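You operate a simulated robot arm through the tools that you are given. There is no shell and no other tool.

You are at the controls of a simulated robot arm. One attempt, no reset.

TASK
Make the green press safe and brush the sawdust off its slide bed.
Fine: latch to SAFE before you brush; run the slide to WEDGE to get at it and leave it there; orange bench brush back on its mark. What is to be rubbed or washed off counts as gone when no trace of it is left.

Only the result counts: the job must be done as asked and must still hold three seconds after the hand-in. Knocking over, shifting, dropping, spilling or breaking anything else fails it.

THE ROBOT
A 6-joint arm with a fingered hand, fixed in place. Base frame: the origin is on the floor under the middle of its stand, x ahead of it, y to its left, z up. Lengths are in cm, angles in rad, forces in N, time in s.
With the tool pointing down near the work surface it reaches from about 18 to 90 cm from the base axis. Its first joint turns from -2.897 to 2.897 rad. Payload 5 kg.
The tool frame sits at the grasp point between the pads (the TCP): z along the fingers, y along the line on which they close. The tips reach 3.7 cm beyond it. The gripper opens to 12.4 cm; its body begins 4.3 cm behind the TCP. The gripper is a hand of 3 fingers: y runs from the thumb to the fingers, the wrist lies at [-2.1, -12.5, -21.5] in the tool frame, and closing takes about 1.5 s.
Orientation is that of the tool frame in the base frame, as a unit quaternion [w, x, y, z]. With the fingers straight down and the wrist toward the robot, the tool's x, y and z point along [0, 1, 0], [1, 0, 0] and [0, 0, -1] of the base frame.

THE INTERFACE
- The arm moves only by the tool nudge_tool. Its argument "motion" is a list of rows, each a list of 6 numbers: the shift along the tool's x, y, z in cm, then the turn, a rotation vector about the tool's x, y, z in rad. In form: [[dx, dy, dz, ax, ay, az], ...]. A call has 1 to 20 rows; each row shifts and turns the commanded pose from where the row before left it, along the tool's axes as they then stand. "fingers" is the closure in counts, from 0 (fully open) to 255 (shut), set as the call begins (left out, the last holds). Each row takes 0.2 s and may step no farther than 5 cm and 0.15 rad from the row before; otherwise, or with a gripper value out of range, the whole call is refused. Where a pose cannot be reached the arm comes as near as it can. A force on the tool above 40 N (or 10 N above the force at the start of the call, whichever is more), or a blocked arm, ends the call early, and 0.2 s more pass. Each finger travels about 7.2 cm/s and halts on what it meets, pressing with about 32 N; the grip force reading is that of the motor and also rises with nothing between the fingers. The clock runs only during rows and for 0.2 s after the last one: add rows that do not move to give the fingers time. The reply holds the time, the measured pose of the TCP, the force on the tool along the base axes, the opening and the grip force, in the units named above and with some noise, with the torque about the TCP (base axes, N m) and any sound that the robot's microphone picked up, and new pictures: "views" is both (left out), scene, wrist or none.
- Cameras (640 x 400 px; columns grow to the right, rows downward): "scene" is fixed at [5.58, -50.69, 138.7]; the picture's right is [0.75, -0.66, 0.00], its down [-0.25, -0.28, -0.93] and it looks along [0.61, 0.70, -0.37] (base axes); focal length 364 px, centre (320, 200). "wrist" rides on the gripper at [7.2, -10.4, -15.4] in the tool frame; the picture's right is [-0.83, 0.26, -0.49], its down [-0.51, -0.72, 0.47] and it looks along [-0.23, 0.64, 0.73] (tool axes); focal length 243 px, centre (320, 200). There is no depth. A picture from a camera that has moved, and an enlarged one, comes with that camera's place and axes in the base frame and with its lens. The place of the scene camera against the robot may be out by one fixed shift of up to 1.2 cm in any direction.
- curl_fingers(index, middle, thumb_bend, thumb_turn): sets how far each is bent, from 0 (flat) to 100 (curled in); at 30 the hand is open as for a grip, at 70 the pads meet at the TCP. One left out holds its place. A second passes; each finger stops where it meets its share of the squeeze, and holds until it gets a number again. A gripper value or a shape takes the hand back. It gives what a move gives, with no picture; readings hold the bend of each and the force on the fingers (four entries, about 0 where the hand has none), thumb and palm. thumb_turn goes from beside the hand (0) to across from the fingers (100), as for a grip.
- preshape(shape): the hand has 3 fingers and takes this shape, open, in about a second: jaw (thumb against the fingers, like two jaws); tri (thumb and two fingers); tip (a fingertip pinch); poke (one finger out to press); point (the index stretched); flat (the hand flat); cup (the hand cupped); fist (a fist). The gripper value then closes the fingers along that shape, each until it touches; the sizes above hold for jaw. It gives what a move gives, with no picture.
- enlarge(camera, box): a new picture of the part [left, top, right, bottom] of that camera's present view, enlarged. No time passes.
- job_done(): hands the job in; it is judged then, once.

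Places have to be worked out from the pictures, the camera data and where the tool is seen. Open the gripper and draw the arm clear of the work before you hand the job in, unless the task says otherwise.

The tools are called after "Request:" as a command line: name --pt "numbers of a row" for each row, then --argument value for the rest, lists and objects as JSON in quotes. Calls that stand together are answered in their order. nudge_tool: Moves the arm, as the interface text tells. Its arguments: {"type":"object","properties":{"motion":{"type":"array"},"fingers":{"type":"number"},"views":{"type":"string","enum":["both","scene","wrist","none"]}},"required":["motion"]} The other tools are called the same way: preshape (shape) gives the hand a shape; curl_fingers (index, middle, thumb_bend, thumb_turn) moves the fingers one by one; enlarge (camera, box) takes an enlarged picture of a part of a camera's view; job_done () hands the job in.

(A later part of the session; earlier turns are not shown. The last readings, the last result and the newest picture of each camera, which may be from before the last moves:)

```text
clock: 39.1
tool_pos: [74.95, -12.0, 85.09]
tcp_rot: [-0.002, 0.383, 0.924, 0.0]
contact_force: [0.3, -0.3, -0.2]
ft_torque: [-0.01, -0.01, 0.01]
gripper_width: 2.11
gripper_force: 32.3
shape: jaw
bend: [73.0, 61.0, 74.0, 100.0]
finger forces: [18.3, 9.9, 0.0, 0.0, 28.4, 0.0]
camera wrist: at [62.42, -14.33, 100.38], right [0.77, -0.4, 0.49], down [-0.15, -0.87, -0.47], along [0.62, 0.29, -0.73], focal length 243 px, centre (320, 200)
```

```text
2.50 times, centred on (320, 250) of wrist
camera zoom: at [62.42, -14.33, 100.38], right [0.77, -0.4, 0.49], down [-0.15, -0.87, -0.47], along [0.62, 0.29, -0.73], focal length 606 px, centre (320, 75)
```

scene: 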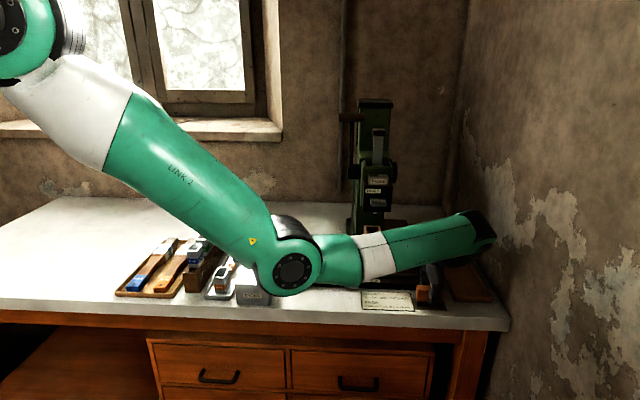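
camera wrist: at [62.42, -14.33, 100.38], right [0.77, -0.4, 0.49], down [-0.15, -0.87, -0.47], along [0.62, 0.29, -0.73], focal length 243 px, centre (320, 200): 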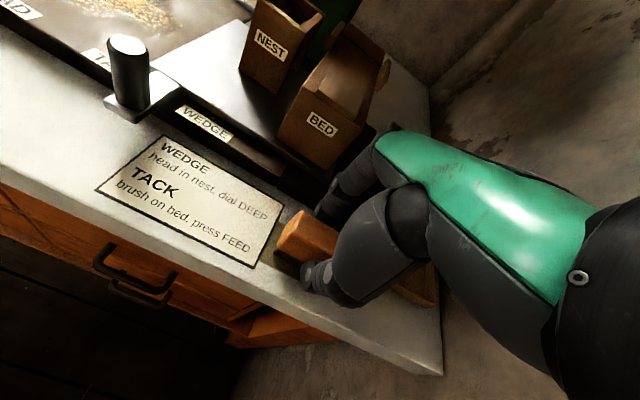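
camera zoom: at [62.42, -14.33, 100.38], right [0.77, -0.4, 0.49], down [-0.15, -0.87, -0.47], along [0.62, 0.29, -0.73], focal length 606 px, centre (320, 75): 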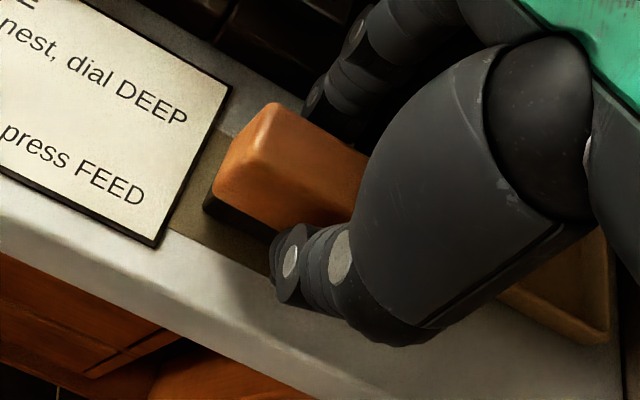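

The brush is gripped evenly (2.1 cm wide, about 28 N) and hasn't shifted on its mark. This release pose, (74.9, −12.0, 85.07), is where it has to come back. Lifting now.

Request:
nudge_tool --pt "0 0 -1 0 0 0" --pt "0 0 -2 0 0 0" --pt "0 0 -3 0 0 0" --pt "0 0 -3 0 0 0" --pt "0 0 -3 0 0 0" --pt "0 0 0 0 0 0"

Request:
enlarge --camera "scene" --box '[390, 220, 470, 320]'

Request:
enlarge --camera "wrist" --box '[220, 170, 400, 330]'

```text
clock: 40.5
tool_pos: [74.84, -11.88, 97.2]
tcp_rot: [-0.001, 0.382, 0.924, -0.001]
contact_force: [-0.3, 0.6, -1.5]
ft_torque: [0.0, 0.0, 0.02]
gripper_width: 2.08
gripper_force: 32.4
shape: jaw
bend: [73.0, 61.0, 74.0, 100.0]
finger forces: [18.4, 10.0, 0.0, 0.0, 28.3, 0.0]
camera wrist: at [62.38, -14.21, 112.49], right [0.77, -0.4, 0.49], down [-0.15, -0.87, -0.47], along [0.61, 0.29, -0.73], focal length 243 px, centre (320, 200)
```

scene: 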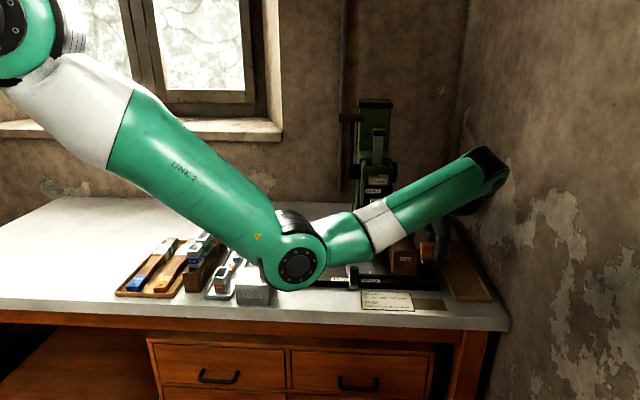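
wrist: 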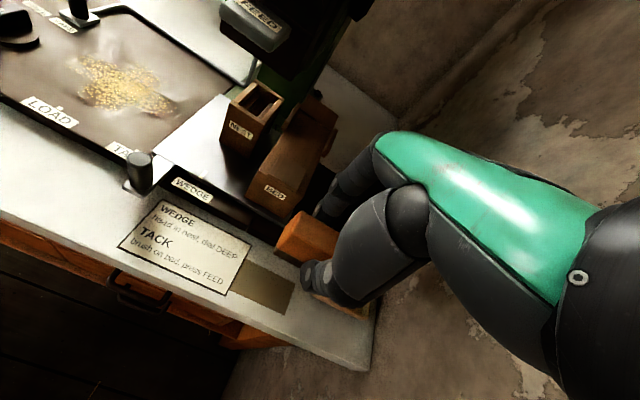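

```text
4.00 times, centred on (430, 270) of scene
camera zoom: at [5.58, -50.69, 138.7], right [0.75, -0.66, 0.0], down [-0.25, -0.28, -0.93], along [0.61, 0.7, -0.37], focal length 1458 px, centre (-120, -80)
```

zoom: 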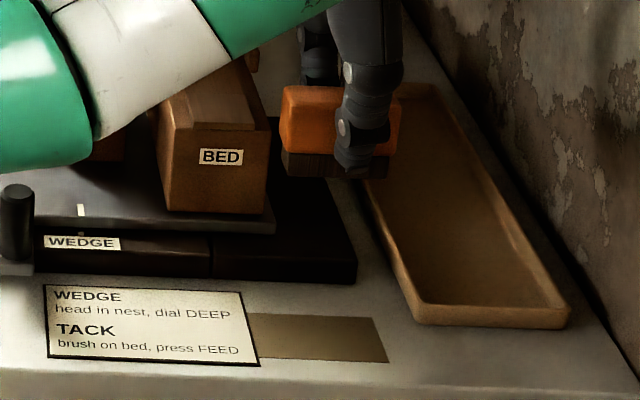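

```text
2.50 times, centred on (310, 250) of wrist
camera zoom: at [62.38, -14.21, 112.49], right [0.77, -0.4, 0.49], down [-0.15, -0.87, -0.47], along [0.61, 0.29, -0.73], focal length 606 px, centre (345, 75)
```

zoom: 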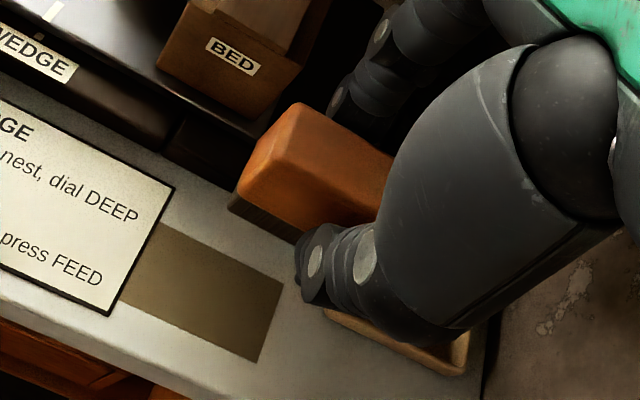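

The brush is held level and the bare mark is visible; its centre (U≈61.4, V≈44.4) matches where I gripped. Now I'll carry it out to the front, then left past the press, keeping the hand well forward of the FEED box.

Request:
nudge_tool --pt "0 -3.3 0 0 0 0" --pt "0 -3.3 0 0 0 0" --pt "3.8 0 0 0 0 0" --pt "3.8 0 0 0 0 0" --pt "3.8 0 0 0 0 0" --pt "3.8 0 0 0 0 0" --pt "3.8 0 0 0 0 0" --pt "3.8 0 0 0 0 0" --pt "3.8 0 0 0 0 0" --pt "3.8 0 0 0 0 0" --pt "0 0 0 0 0 0"

```text
clock: 42.9
tool_pos: [48.69, 4.67, 97.18]
tcp_rot: [-0.001, 0.382, 0.924, 0.0]
contact_force: [-0.2, -0.7, -1.0]
ft_torque: [0.0, 0.02, 0.03]
gripper_width: 2.09
gripper_force: 32.0
shape: jaw
bend: [73.0, 61.0, 74.0, 100.0]
finger forces: [18.3, 10.0, 0.0, 0.1, 28.5, 0.0]
camera wrist: at [36.16, 2.43, 112.34], right [0.77, -0.4, 0.49], down [-0.15, -0.87, -0.47], along [0.62, 0.29, -0.73], focal length 243 px, centre (320, 200)
```

scene: 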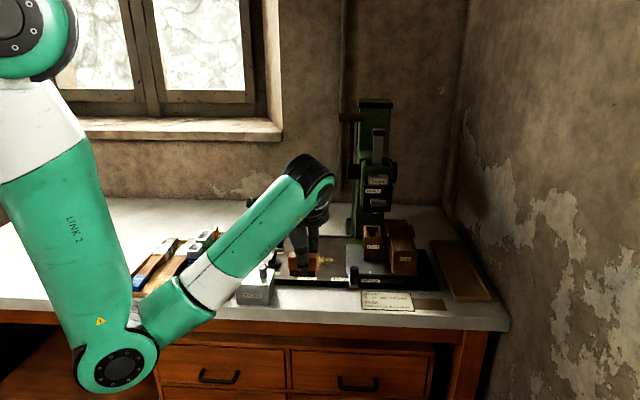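
wrist: 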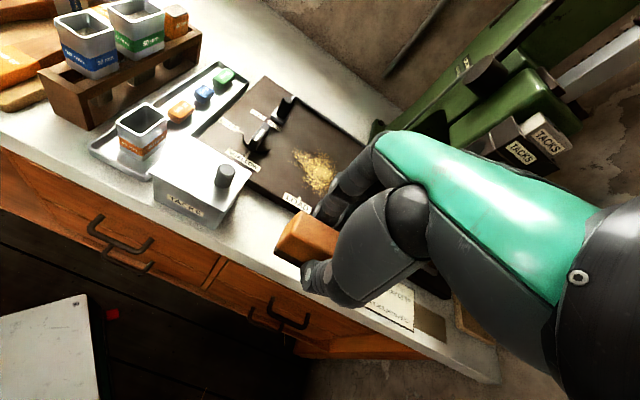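

The path was clear. Now I'll turn the hand 90° here in free space so the wrist lies to the left, away from the press, for brushing.

Request:
nudge_tool --pt "0 0 0 0 0 0.1428" --pt "0 0 0 0 0 0.1428" --pt "0 0 0 0 0 0.1428" --pt "0 0 0 0 0 0.1428" --pt "0 0 0 0 0 0.1428" --pt "0 0 0 0 0 0.1428" --pt "0 0 0 0 0 0.1428" --pt "0 0 0 0 0 0.1428" --pt "0 0 0 0 0 0.1428" --pt "0 0 0 0 0 0.1428" --pt "0 0 0 0 0 0.1428" --pt "0 0 0 0 0 0"

```text
clock: 45.5
tool_pos: [48.66, 4.67, 97.12]
tcp_rot: [-0.001, 0.924, 0.383, -0.001]
contact_force: [-0.4, -0.6, -0.7]
ft_torque: [0.01, -0.02, -0.01]
gripper_width: 2.09
gripper_force: 32.2
shape: jaw
bend: [73.0, 61.0, 74.0, 100.0]
finger forces: [18.5, 9.9, 0.0, 0.0, 28.4, 0.1]
camera wrist: at [46.41, 17.21, 112.4], right [-0.4, -0.77, 0.49], down [-0.87, 0.15, -0.47], along [0.29, -0.62, -0.73], focal length 243 px, centre (320, 200)
```

scene: 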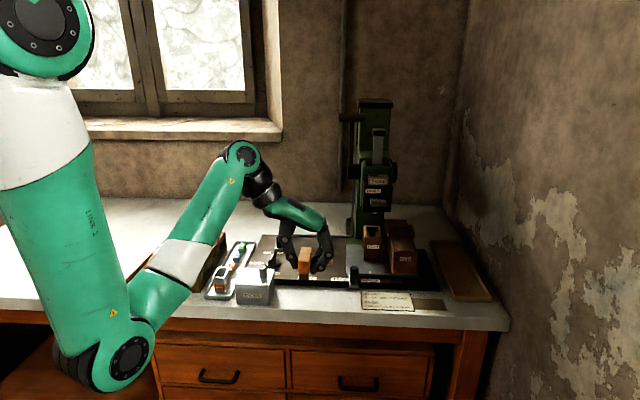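
wrist: 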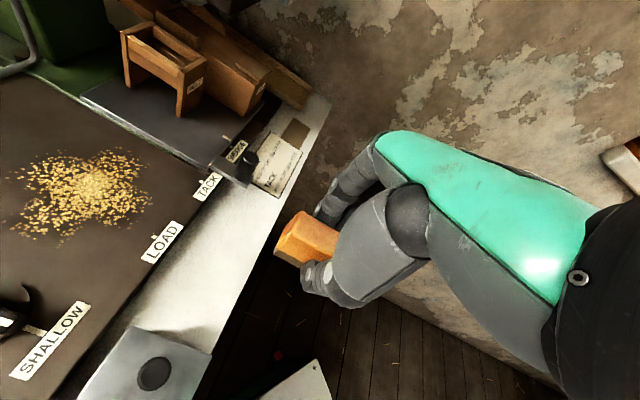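

The hand is turned and this view shows the sawdust well. I'll zoom in to map the patch.

Request:
enlarge --camera "wrist" --box '[0, 80, 240, 260]'

Request:
enlarge --camera "scene" --box '[200, 200, 380, 310]'

```text
2.22 times, centred on (120, 170) of wrist
camera zoom: at [46.41, 17.21, 112.4], right [-0.4, -0.77, 0.49], down [-0.87, 0.15, -0.47], along [0.29, -0.62, -0.73], focal length 539 px, centre (764, 267)
```

zoom: 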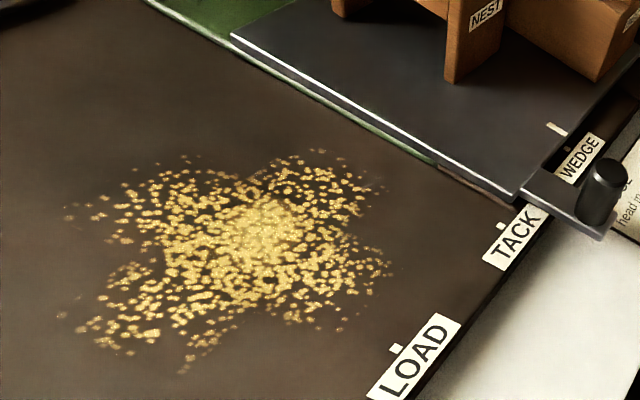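

```text
3.56 times, centred on (290, 255) of scene
camera zoom: at [5.58, -50.69, 138.7], right [0.75, -0.66, 0.0], down [-0.25, -0.28, -0.93], along [0.61, 0.7, -0.37], focal length 1296 px, centre (427, 4)
```

zoom: 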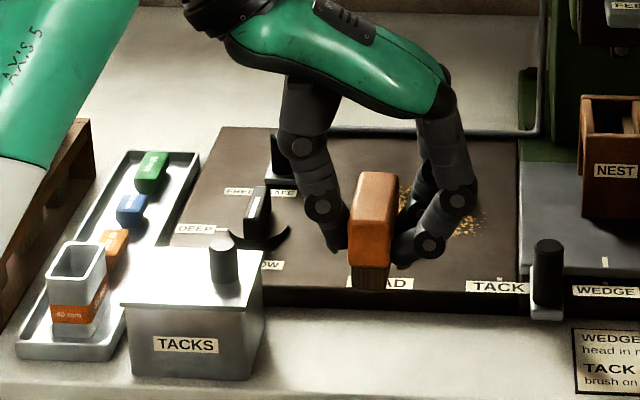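

Mapped: the sawdust lies within about U 25.5–38.3, V 54.3–66, and the slide plate's left edge is at U≈40.9. I'll carry the brush over the left edge of the patch, staying high.

Request:
nudge_tool --pt "4.4 -1 0 0 0 0" --pt "4.4 -1 0 0 0 0" --pt "4.4 -1 0 0 0 0" --pt "4.4 -1 0 0 0 0" --pt "4.4 -1 0 0 0 0" --pt "0 0 2.5 0 0 0" --pt "0 0 2.5 0 0 0" --pt "0 0 0 0 0 0"

Request:
enlarge --camera "scene" --box '[200, 190, 380, 310]'

Request:
enlarge --camera "wrist" --box '[200, 120, 440, 360]'

```text
clock: 47.3
tool_pos: [60.59, 23.81, 92.16]
tcp_rot: [-0.001, 0.923, 0.384, -0.002]
contact_force: [0.1, 0.8, -1.0]
ft_torque: [-0.03, 0.01, 0.01]
gripper_width: 2.09
gripper_force: 32.2
shape: jaw
bend: [73.0, 61.0, 74.0, 100.0]
finger forces: [18.4, 10.0, 0.1, 0.0, 28.2, 0.0]
camera wrist: at [58.41, 36.34, 107.37], right [-0.4, -0.77, 0.49], down [-0.87, 0.15, -0.47], along [0.29, -0.62, -0.73], focal length 243 px, centre (320, 200)
```

scene: 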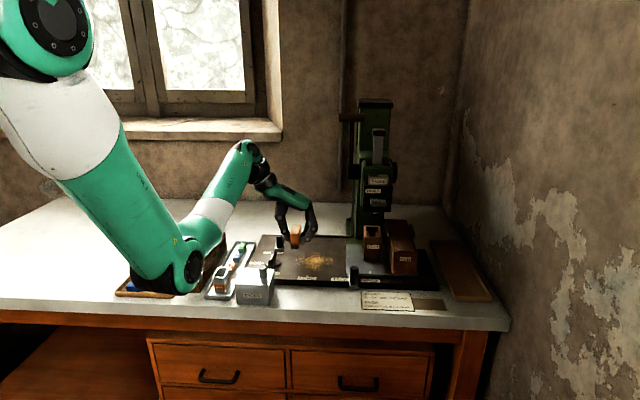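
wrist: 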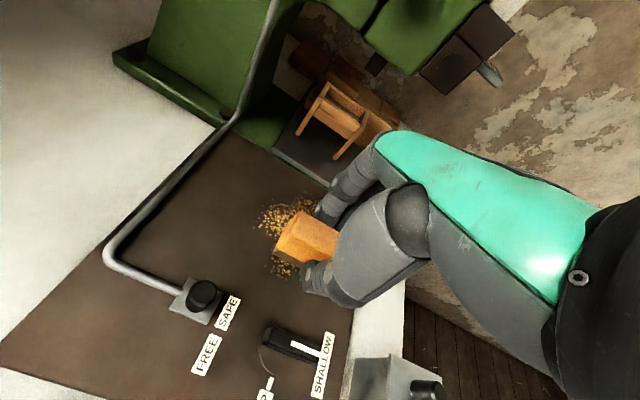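

```text
3.33 times, centred on (290, 250) of scene
camera zoom: at [5.58, -50.69, 138.7], right [0.75, -0.66, 0.0], down [-0.25, -0.28, -0.93], along [0.61, 0.7, -0.37], focal length 1215 px, centre (420, 33)
```

zoom: 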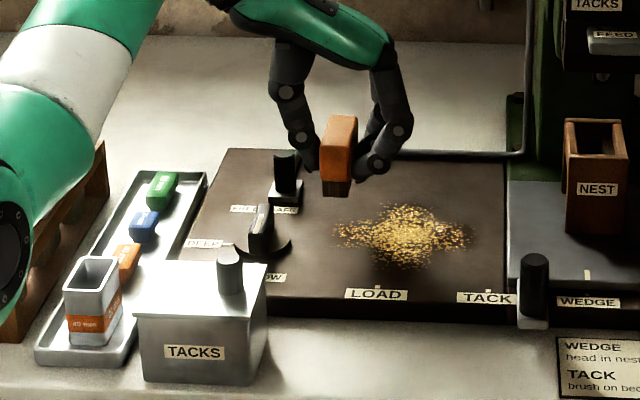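

```text
1.67 times, centred on (320, 240) of wrist
camera zoom: at [58.41, 36.34, 107.37], right [-0.4, -0.77, 0.49], down [-0.87, 0.15, -0.47], along [0.29, -0.62, -0.73], focal length 404 px, centre (320, 133)
```

zoom: 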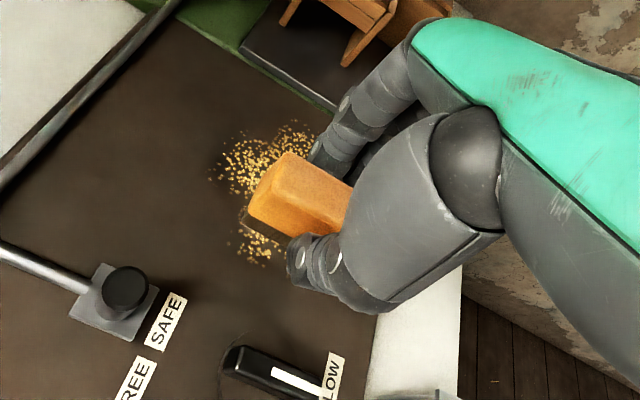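

The brush is over the left part of the patch. I'll lower it to just above the bed, then feel for contact in fine steps.

Request:
nudge_tool --pt "0 0 2.2 0 0 0" --pt "0 0 2.0 0 0 0" --pt "0 0 0.3 0 0 0" --pt "0 0 0.3 0 0 0" --pt "0 0 0.2 0 0 0" --pt "0 0 0 0 0 0" --views "scene"

Request:
enlarge --camera "scene" --box '[240, 200, 360, 290]'

```text
clock: 48.7
tool_pos: [60.67, 23.87, 87.24]
tcp_rot: [-0.001, 0.923, 0.385, -0.001]
contact_force: [0.0, 0.4, -0.6]
ft_torque: [-0.01, -0.02, -0.04]
gripper_width: 2.07
gripper_force: 32.5
shape: jaw
bend: [73.0, 61.0, 74.0, 100.0]
finger forces: [18.5, 10.0, 0.0, 0.1, 28.2, 0.0]
```

scene: 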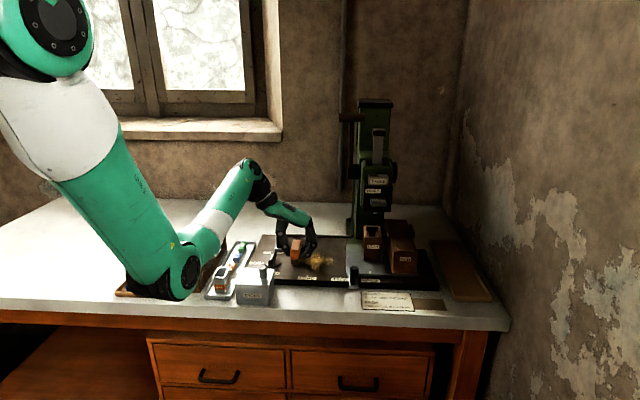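

```text
4.44 times, centred on (300, 245) of scene
camera zoom: at [5.58, -50.69, 138.7], right [0.75, -0.66, 0.0], down [-0.25, -0.28, -0.93], along [0.61, 0.7, -0.37], focal length 1620 px, centre (409, 0)
```

zoom: 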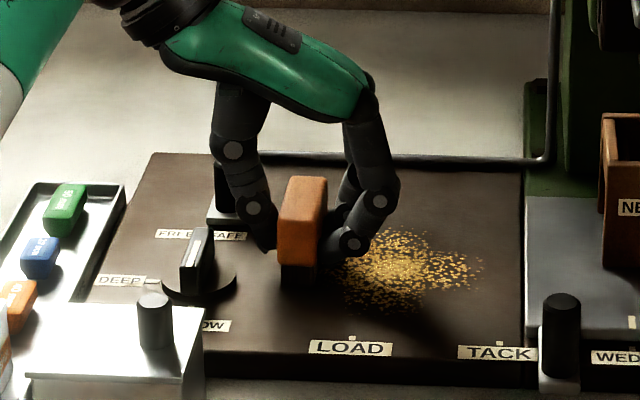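

There's no contact at z 87.24, so I'll keep feeling downward.

Request:
nudge_tool --pt "0 0 0.15 0 0 0" --pt "0 0 0.15 0 0 0" --pt "0 0 0.15 0 0 0" --pt "0 0 0 0 0 0" --views "none"

```text
clock: 49.7
tool_pos: [60.71, 23.97, 86.87]
tcp_rot: [0.0, 0.923, 0.385, 0.002]
contact_force: [-4.4, -0.5, 31.3]
ft_torque: [-0.04, 0.1, -0.03]
gripper_width: 2.22
gripper_force: 32.5
shape: jaw
bend: [73.0, 61.0, 74.0, 100.0]
finger forces: [22.1, 12.3, 0.1, 0.0, 37.2, 0.0]
```

Contact came at z≈86.9 with about 31 N, more than I want. I'll ease up a little for a light touch.

Request:
nudge_tool --pt "0 0 -0.1 0 0 0" --pt "0 0 0 0 0 0" --views "wrist"

Request:
enlarge --camera "scene" --box '[260, 215, 340, 275]'

```text
clock: 50.3
tool_pos: [60.66, 23.9, 86.9]
tcp_rot: [0.0, 0.923, 0.384, 0.001]
contact_force: [2.1, 2.3, 31.8]
ft_torque: [0.03, -0.05, -0.01]
gripper_width: 2.27
gripper_force: 32.2
shape: jaw
bend: [73.0, 61.0, 74.0, 100.0]
finger forces: [23.2, 13.1, 0.0, 0.0, 36.2, 0.0]
camera wrist: at [58.35, 36.32, 102.2], right [-0.4, -0.77, 0.49], down [-0.87, 0.15, -0.47], along [0.29, -0.61, -0.73], focal length 243 px, centre (320, 200)
```

wrist: 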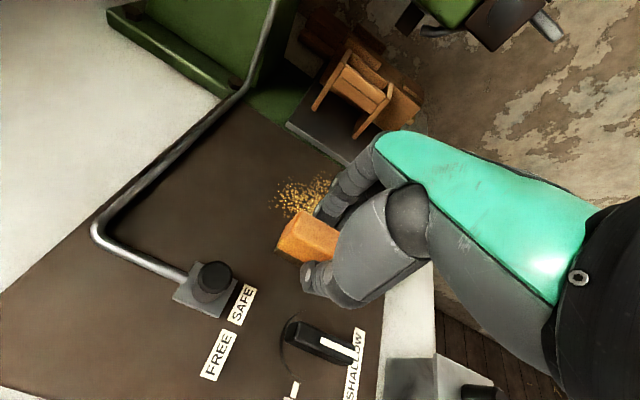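

```text
6.67 times, centred on (300, 245) of scene
camera zoom: at [5.58, -50.69, 138.7], right [0.75, -0.66, 0.0], down [-0.25, -0.28, -0.93], along [0.61, 0.7, -0.37], focal length 2429 px, centre (453, -100)
```

zoom: 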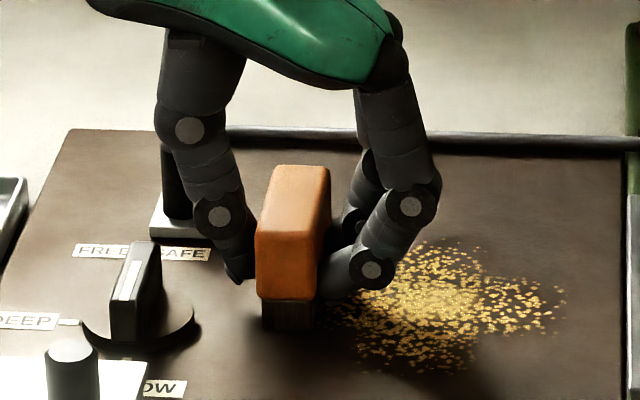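

The force hasn't dropped yet, so I'll raise a bit more.

Request:
nudge_tool --pt "0 0 -0.1 0 0 0" --pt "0 0 0 0 0 0" --views "none"

```text
clock: 50.9
tool_pos: [60.61, 23.87, 86.88]
tcp_rot: [0.0, 0.923, 0.384, 0.0]
contact_force: [7.0, 3.3, 25.1]
ft_torque: [0.09, -0.27, 0.06]
gripper_width: 2.24
gripper_force: 32.3
shape: jaw
bend: [73.0, 61.0, 74.0, 100.0]
finger forces: [23.6, 13.3, 0.1, 0.0, 34.2, 0.0]
```

Request:
nudge_tool --pt "0 0 -0.15 0 0 0" --pt "0 0 0 0 0 0" --views "none"

```text
clock: 51.5
tool_pos: [60.56, 23.92, 86.95]
tcp_rot: [-0.001, 0.923, 0.384, -0.001]
contact_force: [5.0, 3.9, 16.2]
ft_torque: [0.09, -0.22, 0.04]
gripper_width: 2.22
gripper_force: 32.0
shape: jaw
bend: [73.0, 61.0, 74.0, 100.0]
finger forces: [22.7, 11.9, 0.0, 0.0, 33.5, 0.0]
```

That's about 16 N and falling. One more touch up, then a first slow stroke to the right across the middle lane.

Request:
nudge_tool --pt "0 0 -0.08 0 0 0" --pt "0 0.4 0 0 0 0" --pt "0 0.6 0 0 0 0" --pt "0 0.6 0 0 0 0" --pt "0 0.6 0 0 0 0" --pt "0 0.6 0 0 0 0" --pt "0 0.6 0 0 0 0"

Request:
enlarge --camera "scene" --box '[260, 215, 360, 285]'

```text
clock: 53.1
tool_pos: [63.0, 21.51, 87.04]
tcp_rot: [0.0, 0.923, 0.384, -0.001]
contact_force: [-0.1, 0.1, -1.3]
ft_torque: [0.01, 0.01, 0.01]
gripper_width: 2.17
gripper_force: 31.7
shape: jaw
bend: [73.0, 61.0, 74.0, 100.0]
finger forces: [20.1, 10.5, 0.0, 0.0, 31.1, 0.0]
camera wrist: at [60.71, 33.97, 102.31], right [-0.4, -0.77, 0.49], down [-0.87, 0.15, -0.47], along [0.29, -0.62, -0.73], focal length 243 px, centre (320, 200)
```

scene: 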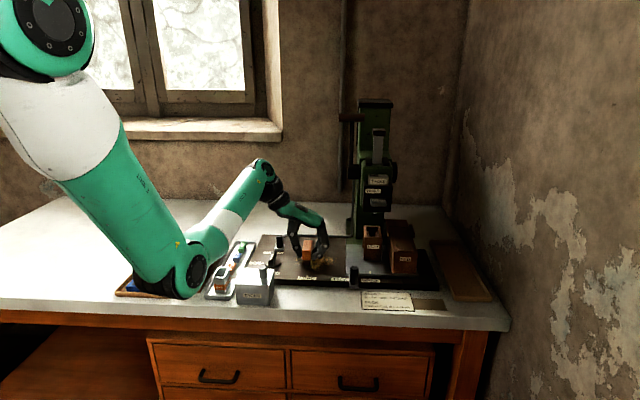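
wrist: 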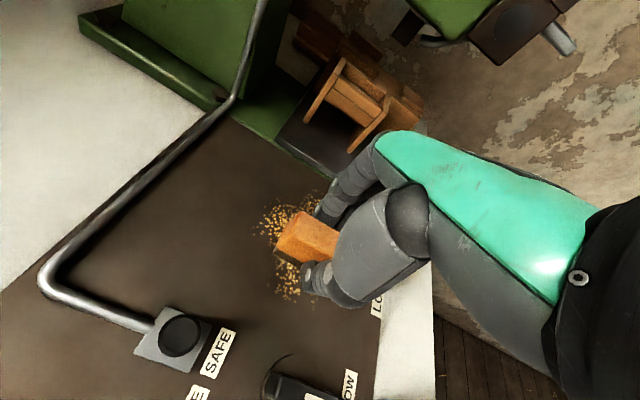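

```text
5.71 times, centred on (310, 250) of scene
camera zoom: at [5.58, -50.69, 138.7], right [0.75, -0.66, 0.0], down [-0.25, -0.28, -0.93], along [0.61, 0.7, -0.37], focal length 2082 px, centre (377, -86)
```

zoom: 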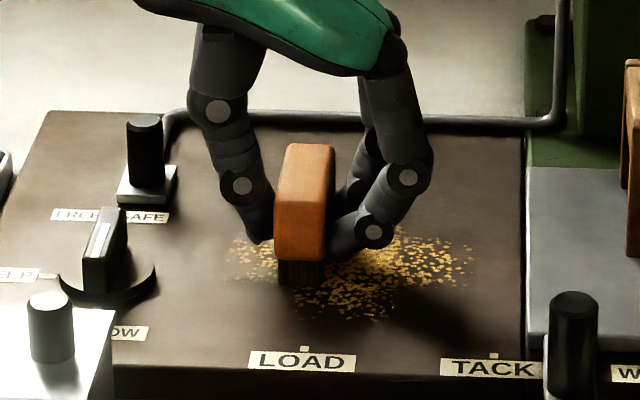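

Contact was lost during that stroke. I'll lower in tiny steps to regain a light touch here.

Request:
nudge_tool --pt "0 0 0.06 0 0 0" --pt "0 0 0 0 0 0" --views "none"

Request:
nudge_tool --pt "0 0 0.06 0 0 0" --pt "0 0 0 0 0 0" --views "none"

```text
clock: 53.7
tool_pos: [63.07, 21.5, 86.97]
tcp_rot: [-0.001, 0.923, 0.385, 0.0]
contact_force: [-1.7, -1.5, 2.6]
ft_torque: [-0.03, 0.01, -0.03]
gripper_width: 2.14
gripper_force: 31.8
shape: jaw
bend: [73.0, 61.0, 74.0, 100.0]
finger forces: [20.2, 10.6, 0.0, 0.1, 31.4, 0.0]
```

```text
clock: 54.3
tool_pos: [63.01, 21.64, 87.06]
tcp_rot: [0.0, 0.923, 0.384, 0.0]
contact_force: [-2.2, -0.7, 8.2]
ft_torque: [-0.07, 0.02, -0.01]
gripper_width: 2.2
gripper_force: 32.2
shape: jaw
bend: [73.0, 61.0, 74.0, 100.0]
finger forces: [20.5, 10.7, 0.1, 0.0, 32.5, 0.0]
```

8 N now. I'll stroke back left to the patch edge and check whether it clears.

Request:
nudge_tool --pt "0 -0.5 0 0 0 0" --pt "0 -0.5 0 0 0 0" --pt "0 -0.5 0 0 0 0" --pt "0 -0.5 0 0 0 0" --pt "0 -0.5 0 0 0 0" --pt "0 -0.5 0 0 0 0" --pt "0 -0.4 0 0 0 0" --views "none"

Request:
enlarge --camera "scene" --box '[260, 215, 360, 285]'

```text
clock: 55.9
tool_pos: [60.54, 24.06, 87.01]
tcp_rot: [0.0, 0.923, 0.384, 0.001]
contact_force: [3.9, -3.1, 10.0]
ft_torque: [-0.15, -0.18, -0.03]
gripper_width: 2.17
gripper_force: 31.7
shape: jaw
bend: [73.0, 61.0, 74.0, 100.0]
finger forces: [22.5, 12.4, 0.1, 0.1, 30.4, 0.0]
```

```text
5.71 times, centred on (310, 250) of scene
camera zoom: at [5.58, -50.69, 138.7], right [0.75, -0.66, 0.0], down [-0.25, -0.28, -0.93], along [0.61, 0.7, -0.37], focal length 2082 px, centre (377, -86)
```

zoom: 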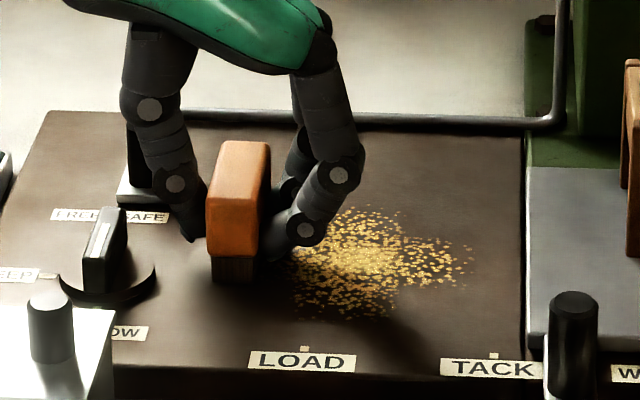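

Brushing works at 8–10 N. Now a full stroke right along this lane to U≈37.4.

Request:
nudge_tool --pt "0 0.58 0 0 0 0" --pt "0 0.58 0 0 0 0" --pt "0 0.58 0 0 0 0" --pt "0 0.58 0 0 0 0" --pt "0 0.58 0 0 0 0" --pt "0 0.58 0 0 0 0" --pt "0 0.58 0 0 0 0" --pt "0 0.58 0 0 0 0" --pt "0 0.58 0 0 0 0" --pt "0 0.58 0 0 0 0"

Request:
enlarge --camera "scene" --box '[260, 215, 360, 285]'

```text
clock: 58.1
tool_pos: [64.89, 19.92, 87.0]
tcp_rot: [0.001, 0.923, 0.385, -0.001]
contact_force: [-2.3, 1.1, 7.5]
ft_torque: [0.05, 0.1, 0.0]
gripper_width: 2.17
gripper_force: 31.7
shape: jaw
bend: [73.0, 61.0, 74.0, 100.0]
finger forces: [19.7, 10.7, 0.0, 0.0, 33.6, 0.0]
camera wrist: at [62.54, 32.26, 102.27], right [-0.4, -0.77, 0.49], down [-0.87, 0.15, -0.47], along [0.29, -0.62, -0.73], focal length 243 px, centre (320, 200)
```

scene: 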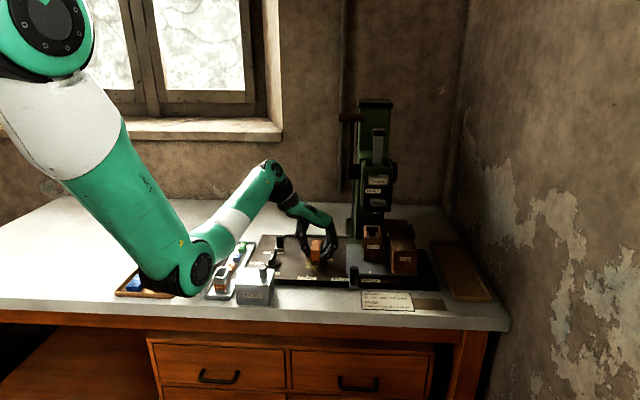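
wrist: 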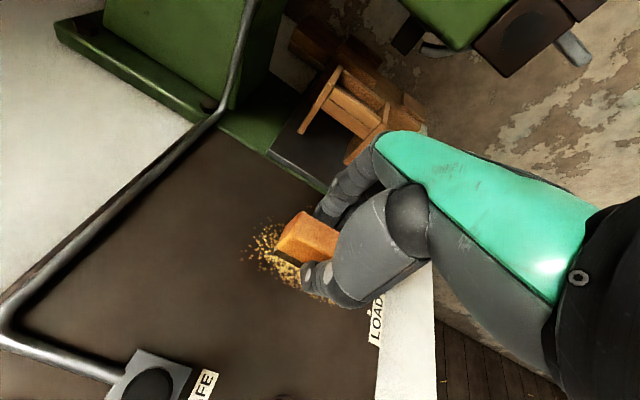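

```text
5.71 times, centred on (310, 250) of scene
camera zoom: at [5.58, -50.69, 138.7], right [0.75, -0.66, 0.0], down [-0.25, -0.28, -0.93], along [0.61, 0.7, -0.37], focal length 2082 px, centre (377, -86)
```

zoom: 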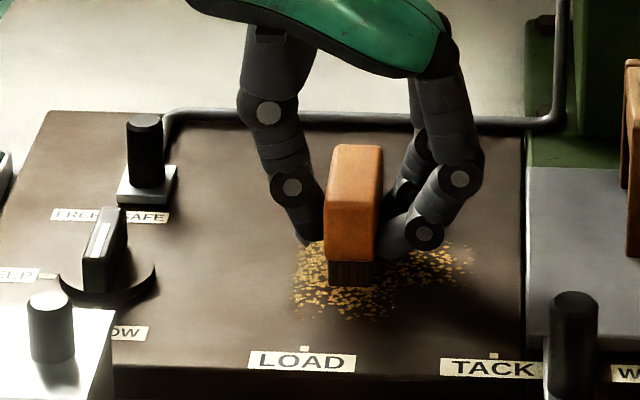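

Some grains remain behind the brush. I'll look closer to see whether they lie outside the lane or need more passes.

Request:
enlarge --camera "wrist" --box '[200, 180, 360, 320]'

Request:
enlarge --camera "scene" --box '[295, 240, 355, 280]'

```text
2.86 times, centred on (280, 250) of wrist
camera zoom: at [62.54, 32.26, 102.27], right [-0.4, -0.77, 0.49], down [-0.87, 0.15, -0.47], along [0.29, -0.62, -0.73], focal length 693 px, centre (434, 57)
```

zoom: 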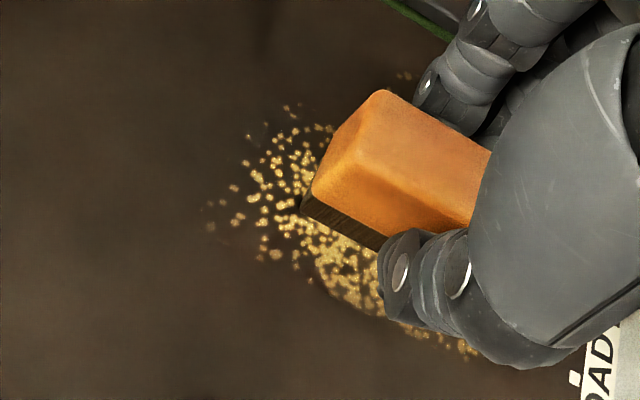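

```text
10.00 times, centred on (325, 260) of scene
camera zoom: at [5.58, -50.69, 138.7], right [0.75, -0.66, 0.0], down [-0.25, -0.28, -0.93], along [0.61, 0.7, -0.37], focal length 3644 px, centre (270, -400)
```

zoom: 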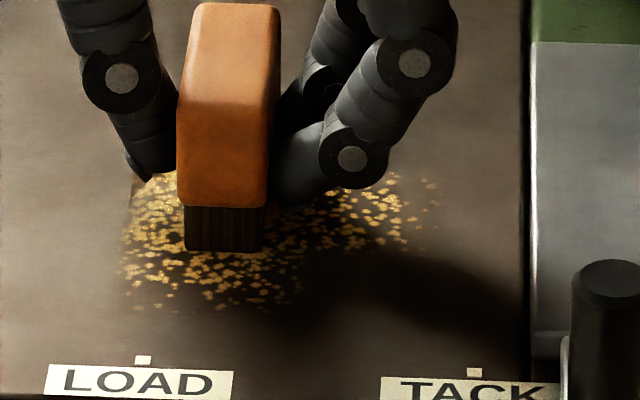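

The left part that got two passes is clean; the one-pass area still has grains. So it takes repeated passes. I'll continue right to the patch end and then come back.

Request:
nudge_tool --pt "0 0.56 0 0 0 0" --pt "0 0.56 0 0 0 0" --pt "0 0.56 0 0 0 0" --pt "0 0.56 0 0 0 0" --pt "0 0.56 0 0 0 0" --pt "0 0.56 0 0 0 0" --pt "0 0.56 0 0 0 0" --pt "0 0.56 0 0 0 0" --pt "0 0.56 0 0 0 0" --pt "0 0.5 0 0 0 0"

Request:
enlarge --camera "scene" --box '[270, 215, 390, 295]'

Request:
enlarge --camera "wrist" --box '[160, 120, 360, 320]'

```text
clock: 60.3
tool_pos: [68.67, 15.93, 86.97]
tcp_rot: [-0.001, 0.923, 0.384, -0.002]
contact_force: [-2.5, 2.0, 6.2]
ft_torque: [0.06, 0.03, -0.01]
gripper_width: 2.16
gripper_force: 31.9
shape: jaw
bend: [73.0, 61.0, 74.0, 100.0]
finger forces: [19.8, 10.7, 0.0, 0.0, 33.1, 0.0]
camera wrist: at [66.39, 28.39, 102.27], right [-0.4, -0.77, 0.49], down [-0.87, 0.15, -0.47], along [0.29, -0.62, -0.73], focal length 243 px, centre (320, 200)
```

scene: 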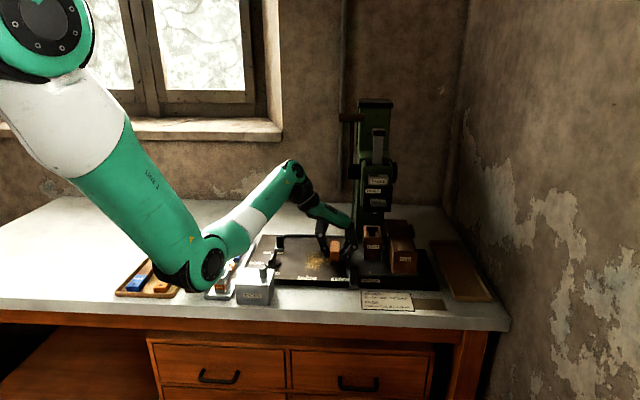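
wrist: 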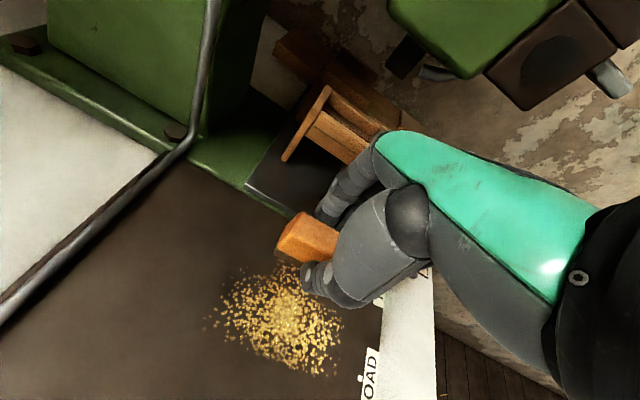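

```text
5.00 times, centred on (330, 255) of scene
camera zoom: at [5.58, -50.69, 138.7], right [0.75, -0.66, 0.0], down [-0.25, -0.28, -0.93], along [0.61, 0.7, -0.37], focal length 1822 px, centre (270, -75)
```

zoom: 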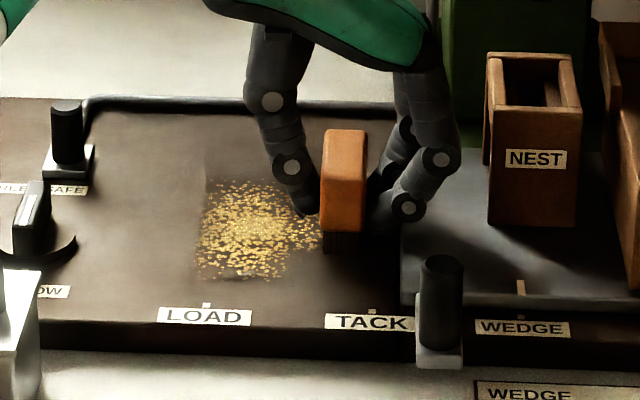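

```text
2.00 times, centred on (260, 220) of wrist
camera zoom: at [66.39, 28.39, 102.27], right [-0.4, -0.77, 0.49], down [-0.87, 0.15, -0.47], along [0.29, -0.62, -0.73], focal length 485 px, centre (440, 160)
```

zoom: 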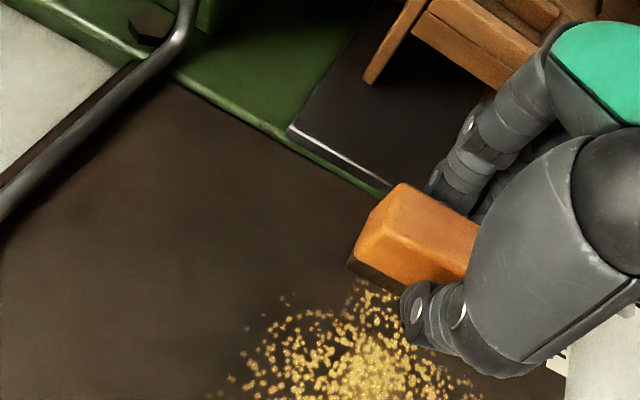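

The rightward stroke (6–7 N) did little, while the earlier leftward stroke at 8–10 N left a clean edge. I'll stroke back left with slightly more pressure and compare.

Request:
nudge_tool --pt "0 0 0.05 0 0 0" --pt "0 -0.5 0 0 0 0" --pt "0 -0.5 0 0 0 0" --pt "0 -0.5 0 0 0 0" --pt "0 -0.5 0 0 0 0" --pt "0 -0.5 0 0 0 0" --pt "0 -0.5 0 0 0 0" --pt "0 -0.5 0 0 0 0" --pt "0 -0.5 0 0 0 0"

Request:
enlarge --camera "scene" --box '[270, 215, 390, 295]'

Request:
enlarge --camera "wrist" --box '[160, 120, 360, 320]'

```text
clock: 62.3
tool_pos: [65.85, 18.61, 86.98]
tcp_rot: [0.0, 0.923, 0.384, 0.0]
contact_force: [3.3, -1.8, 10.3]
ft_torque: [-0.16, -0.15, -0.03]
gripper_width: 2.16
gripper_force: 32.6
shape: jaw
bend: [73.0, 61.0, 74.0, 100.0]
finger forces: [22.7, 12.6, 0.0, 0.1, 30.7, 0.0]
camera wrist: at [63.62, 31.11, 102.26], right [-0.4, -0.77, 0.49], down [-0.87, 0.15, -0.47], along [0.29, -0.62, -0.73], focal length 243 px, centre (320, 200)
```

scene: 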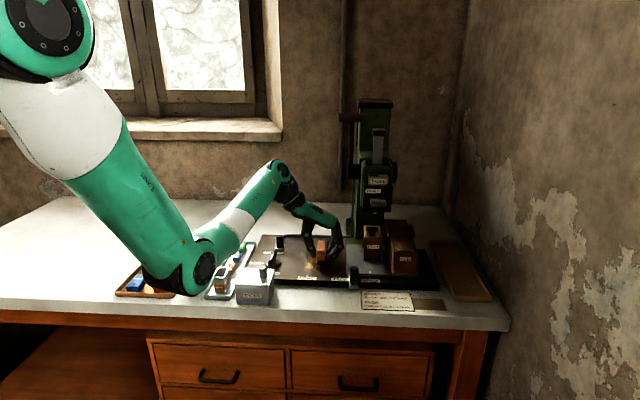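
wrist: 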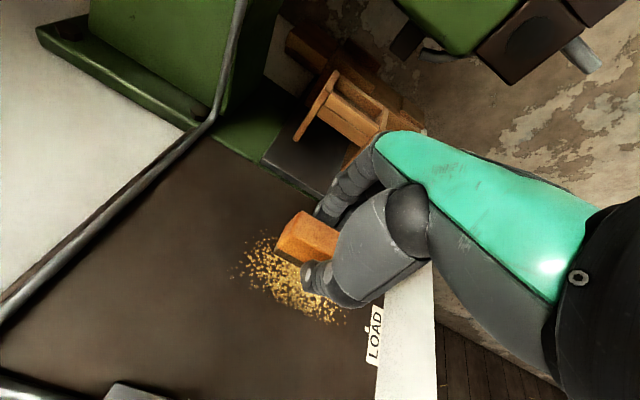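

```text
5.00 times, centred on (330, 255) of scene
camera zoom: at [5.58, -50.69, 138.7], right [0.75, -0.66, 0.0], down [-0.25, -0.28, -0.93], along [0.61, 0.7, -0.37], focal length 1822 px, centre (270, -75)
```

zoom: 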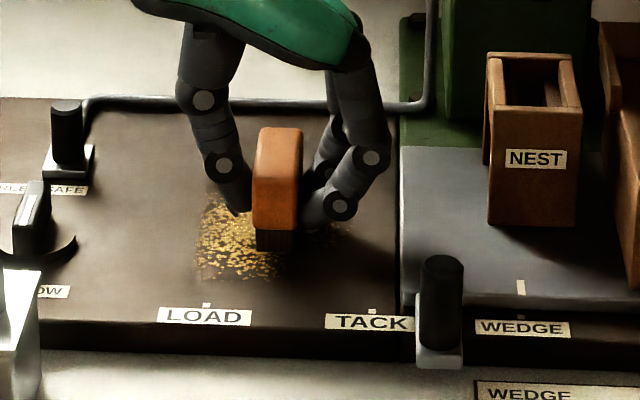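

```text
2.00 times, centred on (260, 220) of wrist
camera zoom: at [63.62, 31.11, 102.26], right [-0.4, -0.77, 0.49], down [-0.87, 0.15, -0.47], along [0.29, -0.62, -0.73], focal length 485 px, centre (440, 160)
```

zoom: 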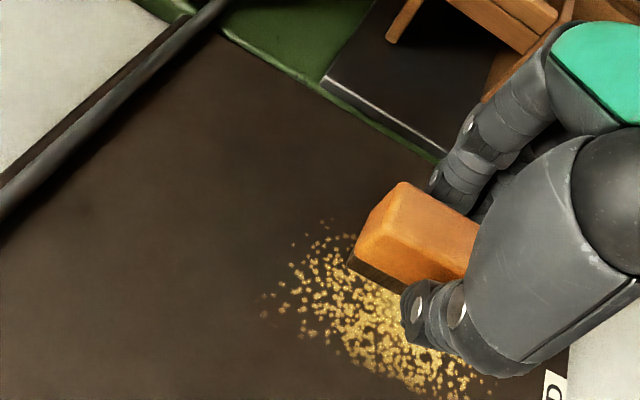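

The leftward stroke clears cleanly. I'll continue it to the left edge of the patch.

Request:
nudge_tool --pt "0 -0.5 0 0 0 0" --pt "0 -0.5 0 0 0 0" --pt "0 -0.5 0 0 0 0" --pt "0 -0.5 0 0 0 0" --pt "0 -0.5 0 0 0 0" --pt "0 -0.5 0 0 0 0" --pt "0 -0.5 0 0 0 0" --pt "0 -0.5 0 0 0 0" --pt "0 -0.5 0 0 0 0" --pt "0 -0.5 0 0 0 0" --pt "0 -0.5 0 0 0 0" --pt "0 -0.5 0 0 0 0" --pt "0 -0.5 0 0 0 0" --pt "0 -0.5 0 0 0 0"

Request:
enlarge --camera "scene" --box '[260, 215, 380, 295]'

```text
clock: 65.3
tool_pos: [60.83, 23.51, 86.96]
tcp_rot: [-0.001, 0.924, 0.383, 0.0]
contact_force: [3.4, -3.9, 14.0]
ft_torque: [-0.15, -0.16, -0.01]
gripper_width: 2.18
gripper_force: 32.5
shape: jaw
bend: [73.0, 61.0, 74.0, 100.0]
finger forces: [23.6, 13.2, 0.0, 0.0, 30.5, 0.0]
camera wrist: at [58.6, 36.09, 102.24], right [-0.4, -0.77, 0.49], down [-0.87, 0.15, -0.47], along [0.29, -0.62, -0.73], focal length 243 px, centre (320, 200)
```

scene: 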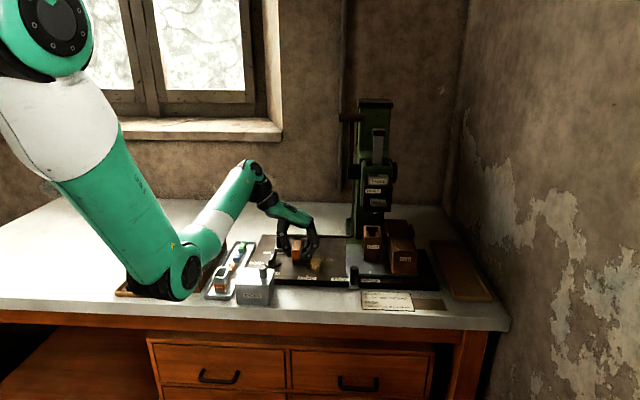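
wrist: 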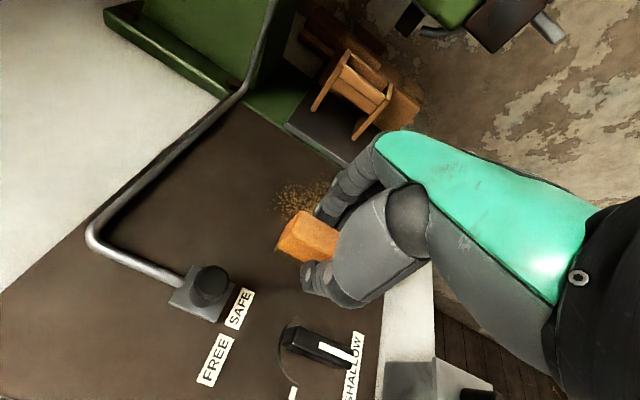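

```text
5.00 times, centred on (320, 255) of scene
camera zoom: at [5.58, -50.69, 138.7], right [0.75, -0.66, 0.0], down [-0.25, -0.28, -0.93], along [0.61, 0.7, -0.37], focal length 1822 px, centre (320, -75)
```

zoom: 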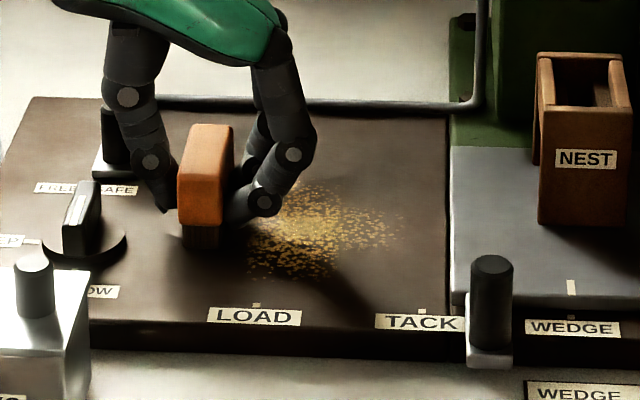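

Left third is clean; the rest looks thinner. I'll zoom right in on what is left.

Request:
enlarge --camera "scene" --box '[295, 240, 345, 275]'

Request:
enlarge --camera "wrist" --box '[240, 150, 360, 250]'

```text
11.43 times, centred on (320, 258) of scene
camera zoom: at [5.58, -50.69, 138.7], right [0.75, -0.66, 0.0], down [-0.25, -0.28, -0.93], along [0.61, 0.7, -0.37], focal length 4165 px, centre (320, -457)
```

zoom: 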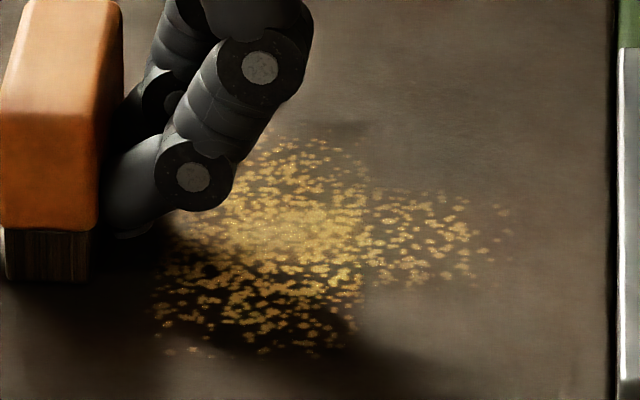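

```text
4.00 times, centred on (300, 200) of wrist
camera zoom: at [58.6, 36.09, 102.24], right [-0.4, -0.77, 0.49], down [-0.87, 0.15, -0.47], along [0.29, -0.62, -0.73], focal length 970 px, centre (400, 200)
```

zoom: 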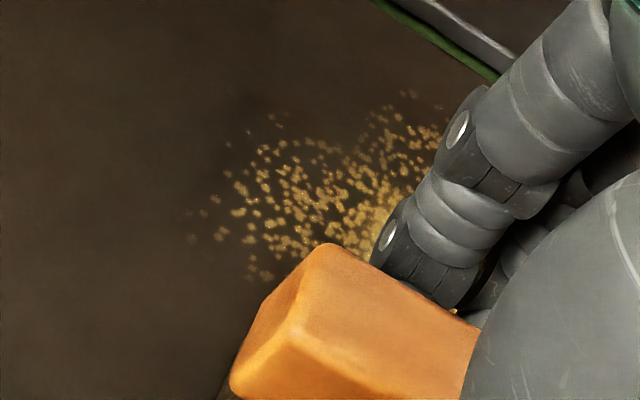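

The remainder is fading patch by patch rather than gone, so more rubbing over the middle and right is what's needed. I'll stroke right again, keeping about 10 N.

Request:
nudge_tool --pt "0 0.6 0 0 0 0" --pt "0 0.6 0 0 0 0" --pt "0 0.6 0 0 0 0" --pt "0 0.6 0 0 0 0" --pt "0 0.6 0 0 0 0" --pt "0 0.6 0.02 0 0 0" --pt "0 0.6 0 0 0 0" --pt "0 0.6 0.02 0 0 0" --pt "0 0.6 0 0 0 0" --pt "0 0.6 0 0 0 0" --pt "0 0.6 0 0 0 0" --pt "0 0.6 0 0 0 0" --pt "0 0.6 0 0 0 0" --pt "0 0.6 0 0 0 0" --pt "0 0.6 0 0 0 0" --pt "0 0.6 0 0 0 0" --pt "0 0.6 0 0 0 0" --pt "0 0.6 0 0 0 0"

Request:
enlarge --camera "scene" --box '[260, 215, 380, 295]'

Request:
enlarge --camera "wrist" --box '[160, 180, 360, 380]'

```text
clock: 69.1
tool_pos: [68.52, 15.95, 86.98]
tcp_rot: [0.0, 0.923, 0.384, 0.0]
contact_force: [-5.5, 5.0, 21.0]
ft_torque: [0.24, 0.16, 0.02]
gripper_width: 2.19
gripper_force: 32.3
shape: jaw
bend: [73.0, 61.0, 74.0, 100.0]
finger forces: [19.2, 10.3, 0.0, 0.1, 37.2, 0.1]
camera wrist: at [66.23, 28.43, 102.19], right [-0.4, -0.77, 0.49], down [-0.87, 0.15, -0.47], along [0.29, -0.62, -0.73], focal length 243 px, centre (320, 200)
```

scene: 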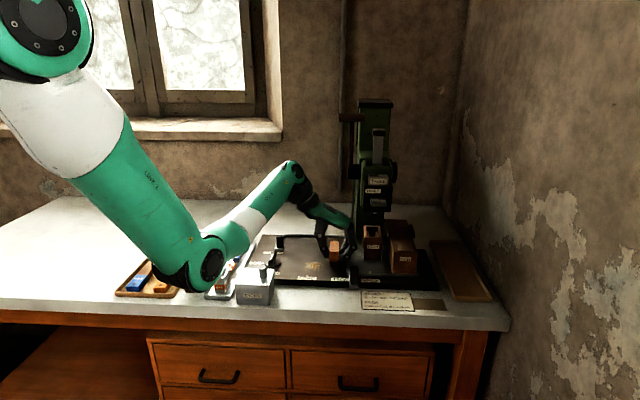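
wrist: 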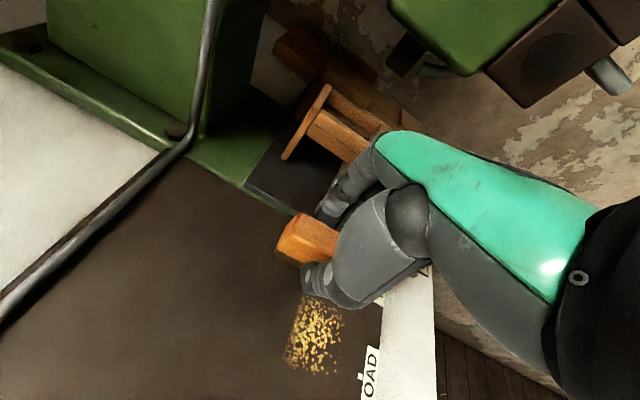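

```text
5.00 times, centred on (320, 255) of scene
camera zoom: at [5.58, -50.69, 138.7], right [0.75, -0.66, 0.0], down [-0.25, -0.28, -0.93], along [0.61, 0.7, -0.37], focal length 1822 px, centre (320, -75)
```

zoom: 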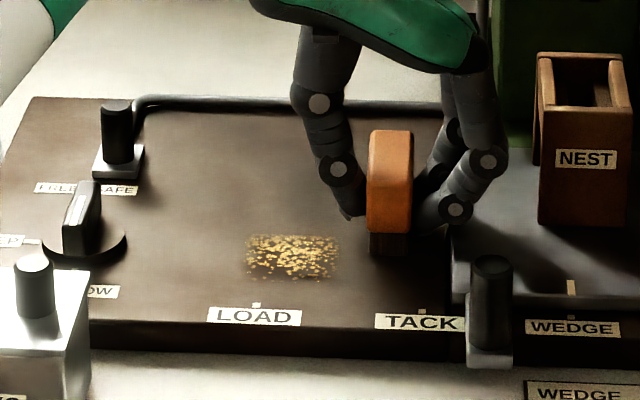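

```text
2.00 times, centred on (260, 280) of wrist
camera zoom: at [66.23, 28.43, 102.19], right [-0.4, -0.77, 0.49], down [-0.87, 0.15, -0.47], along [0.29, -0.62, -0.73], focal length 485 px, centre (440, 40)
```

zoom: 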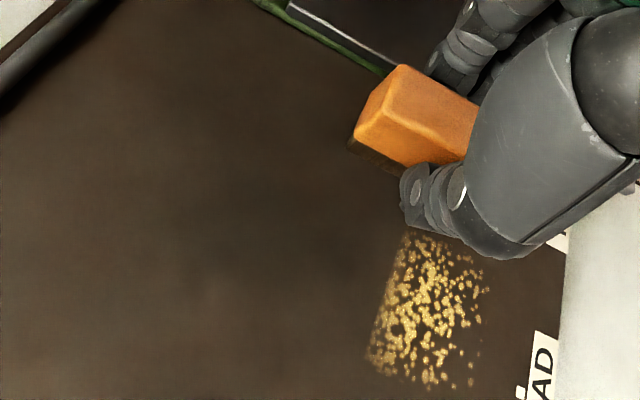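

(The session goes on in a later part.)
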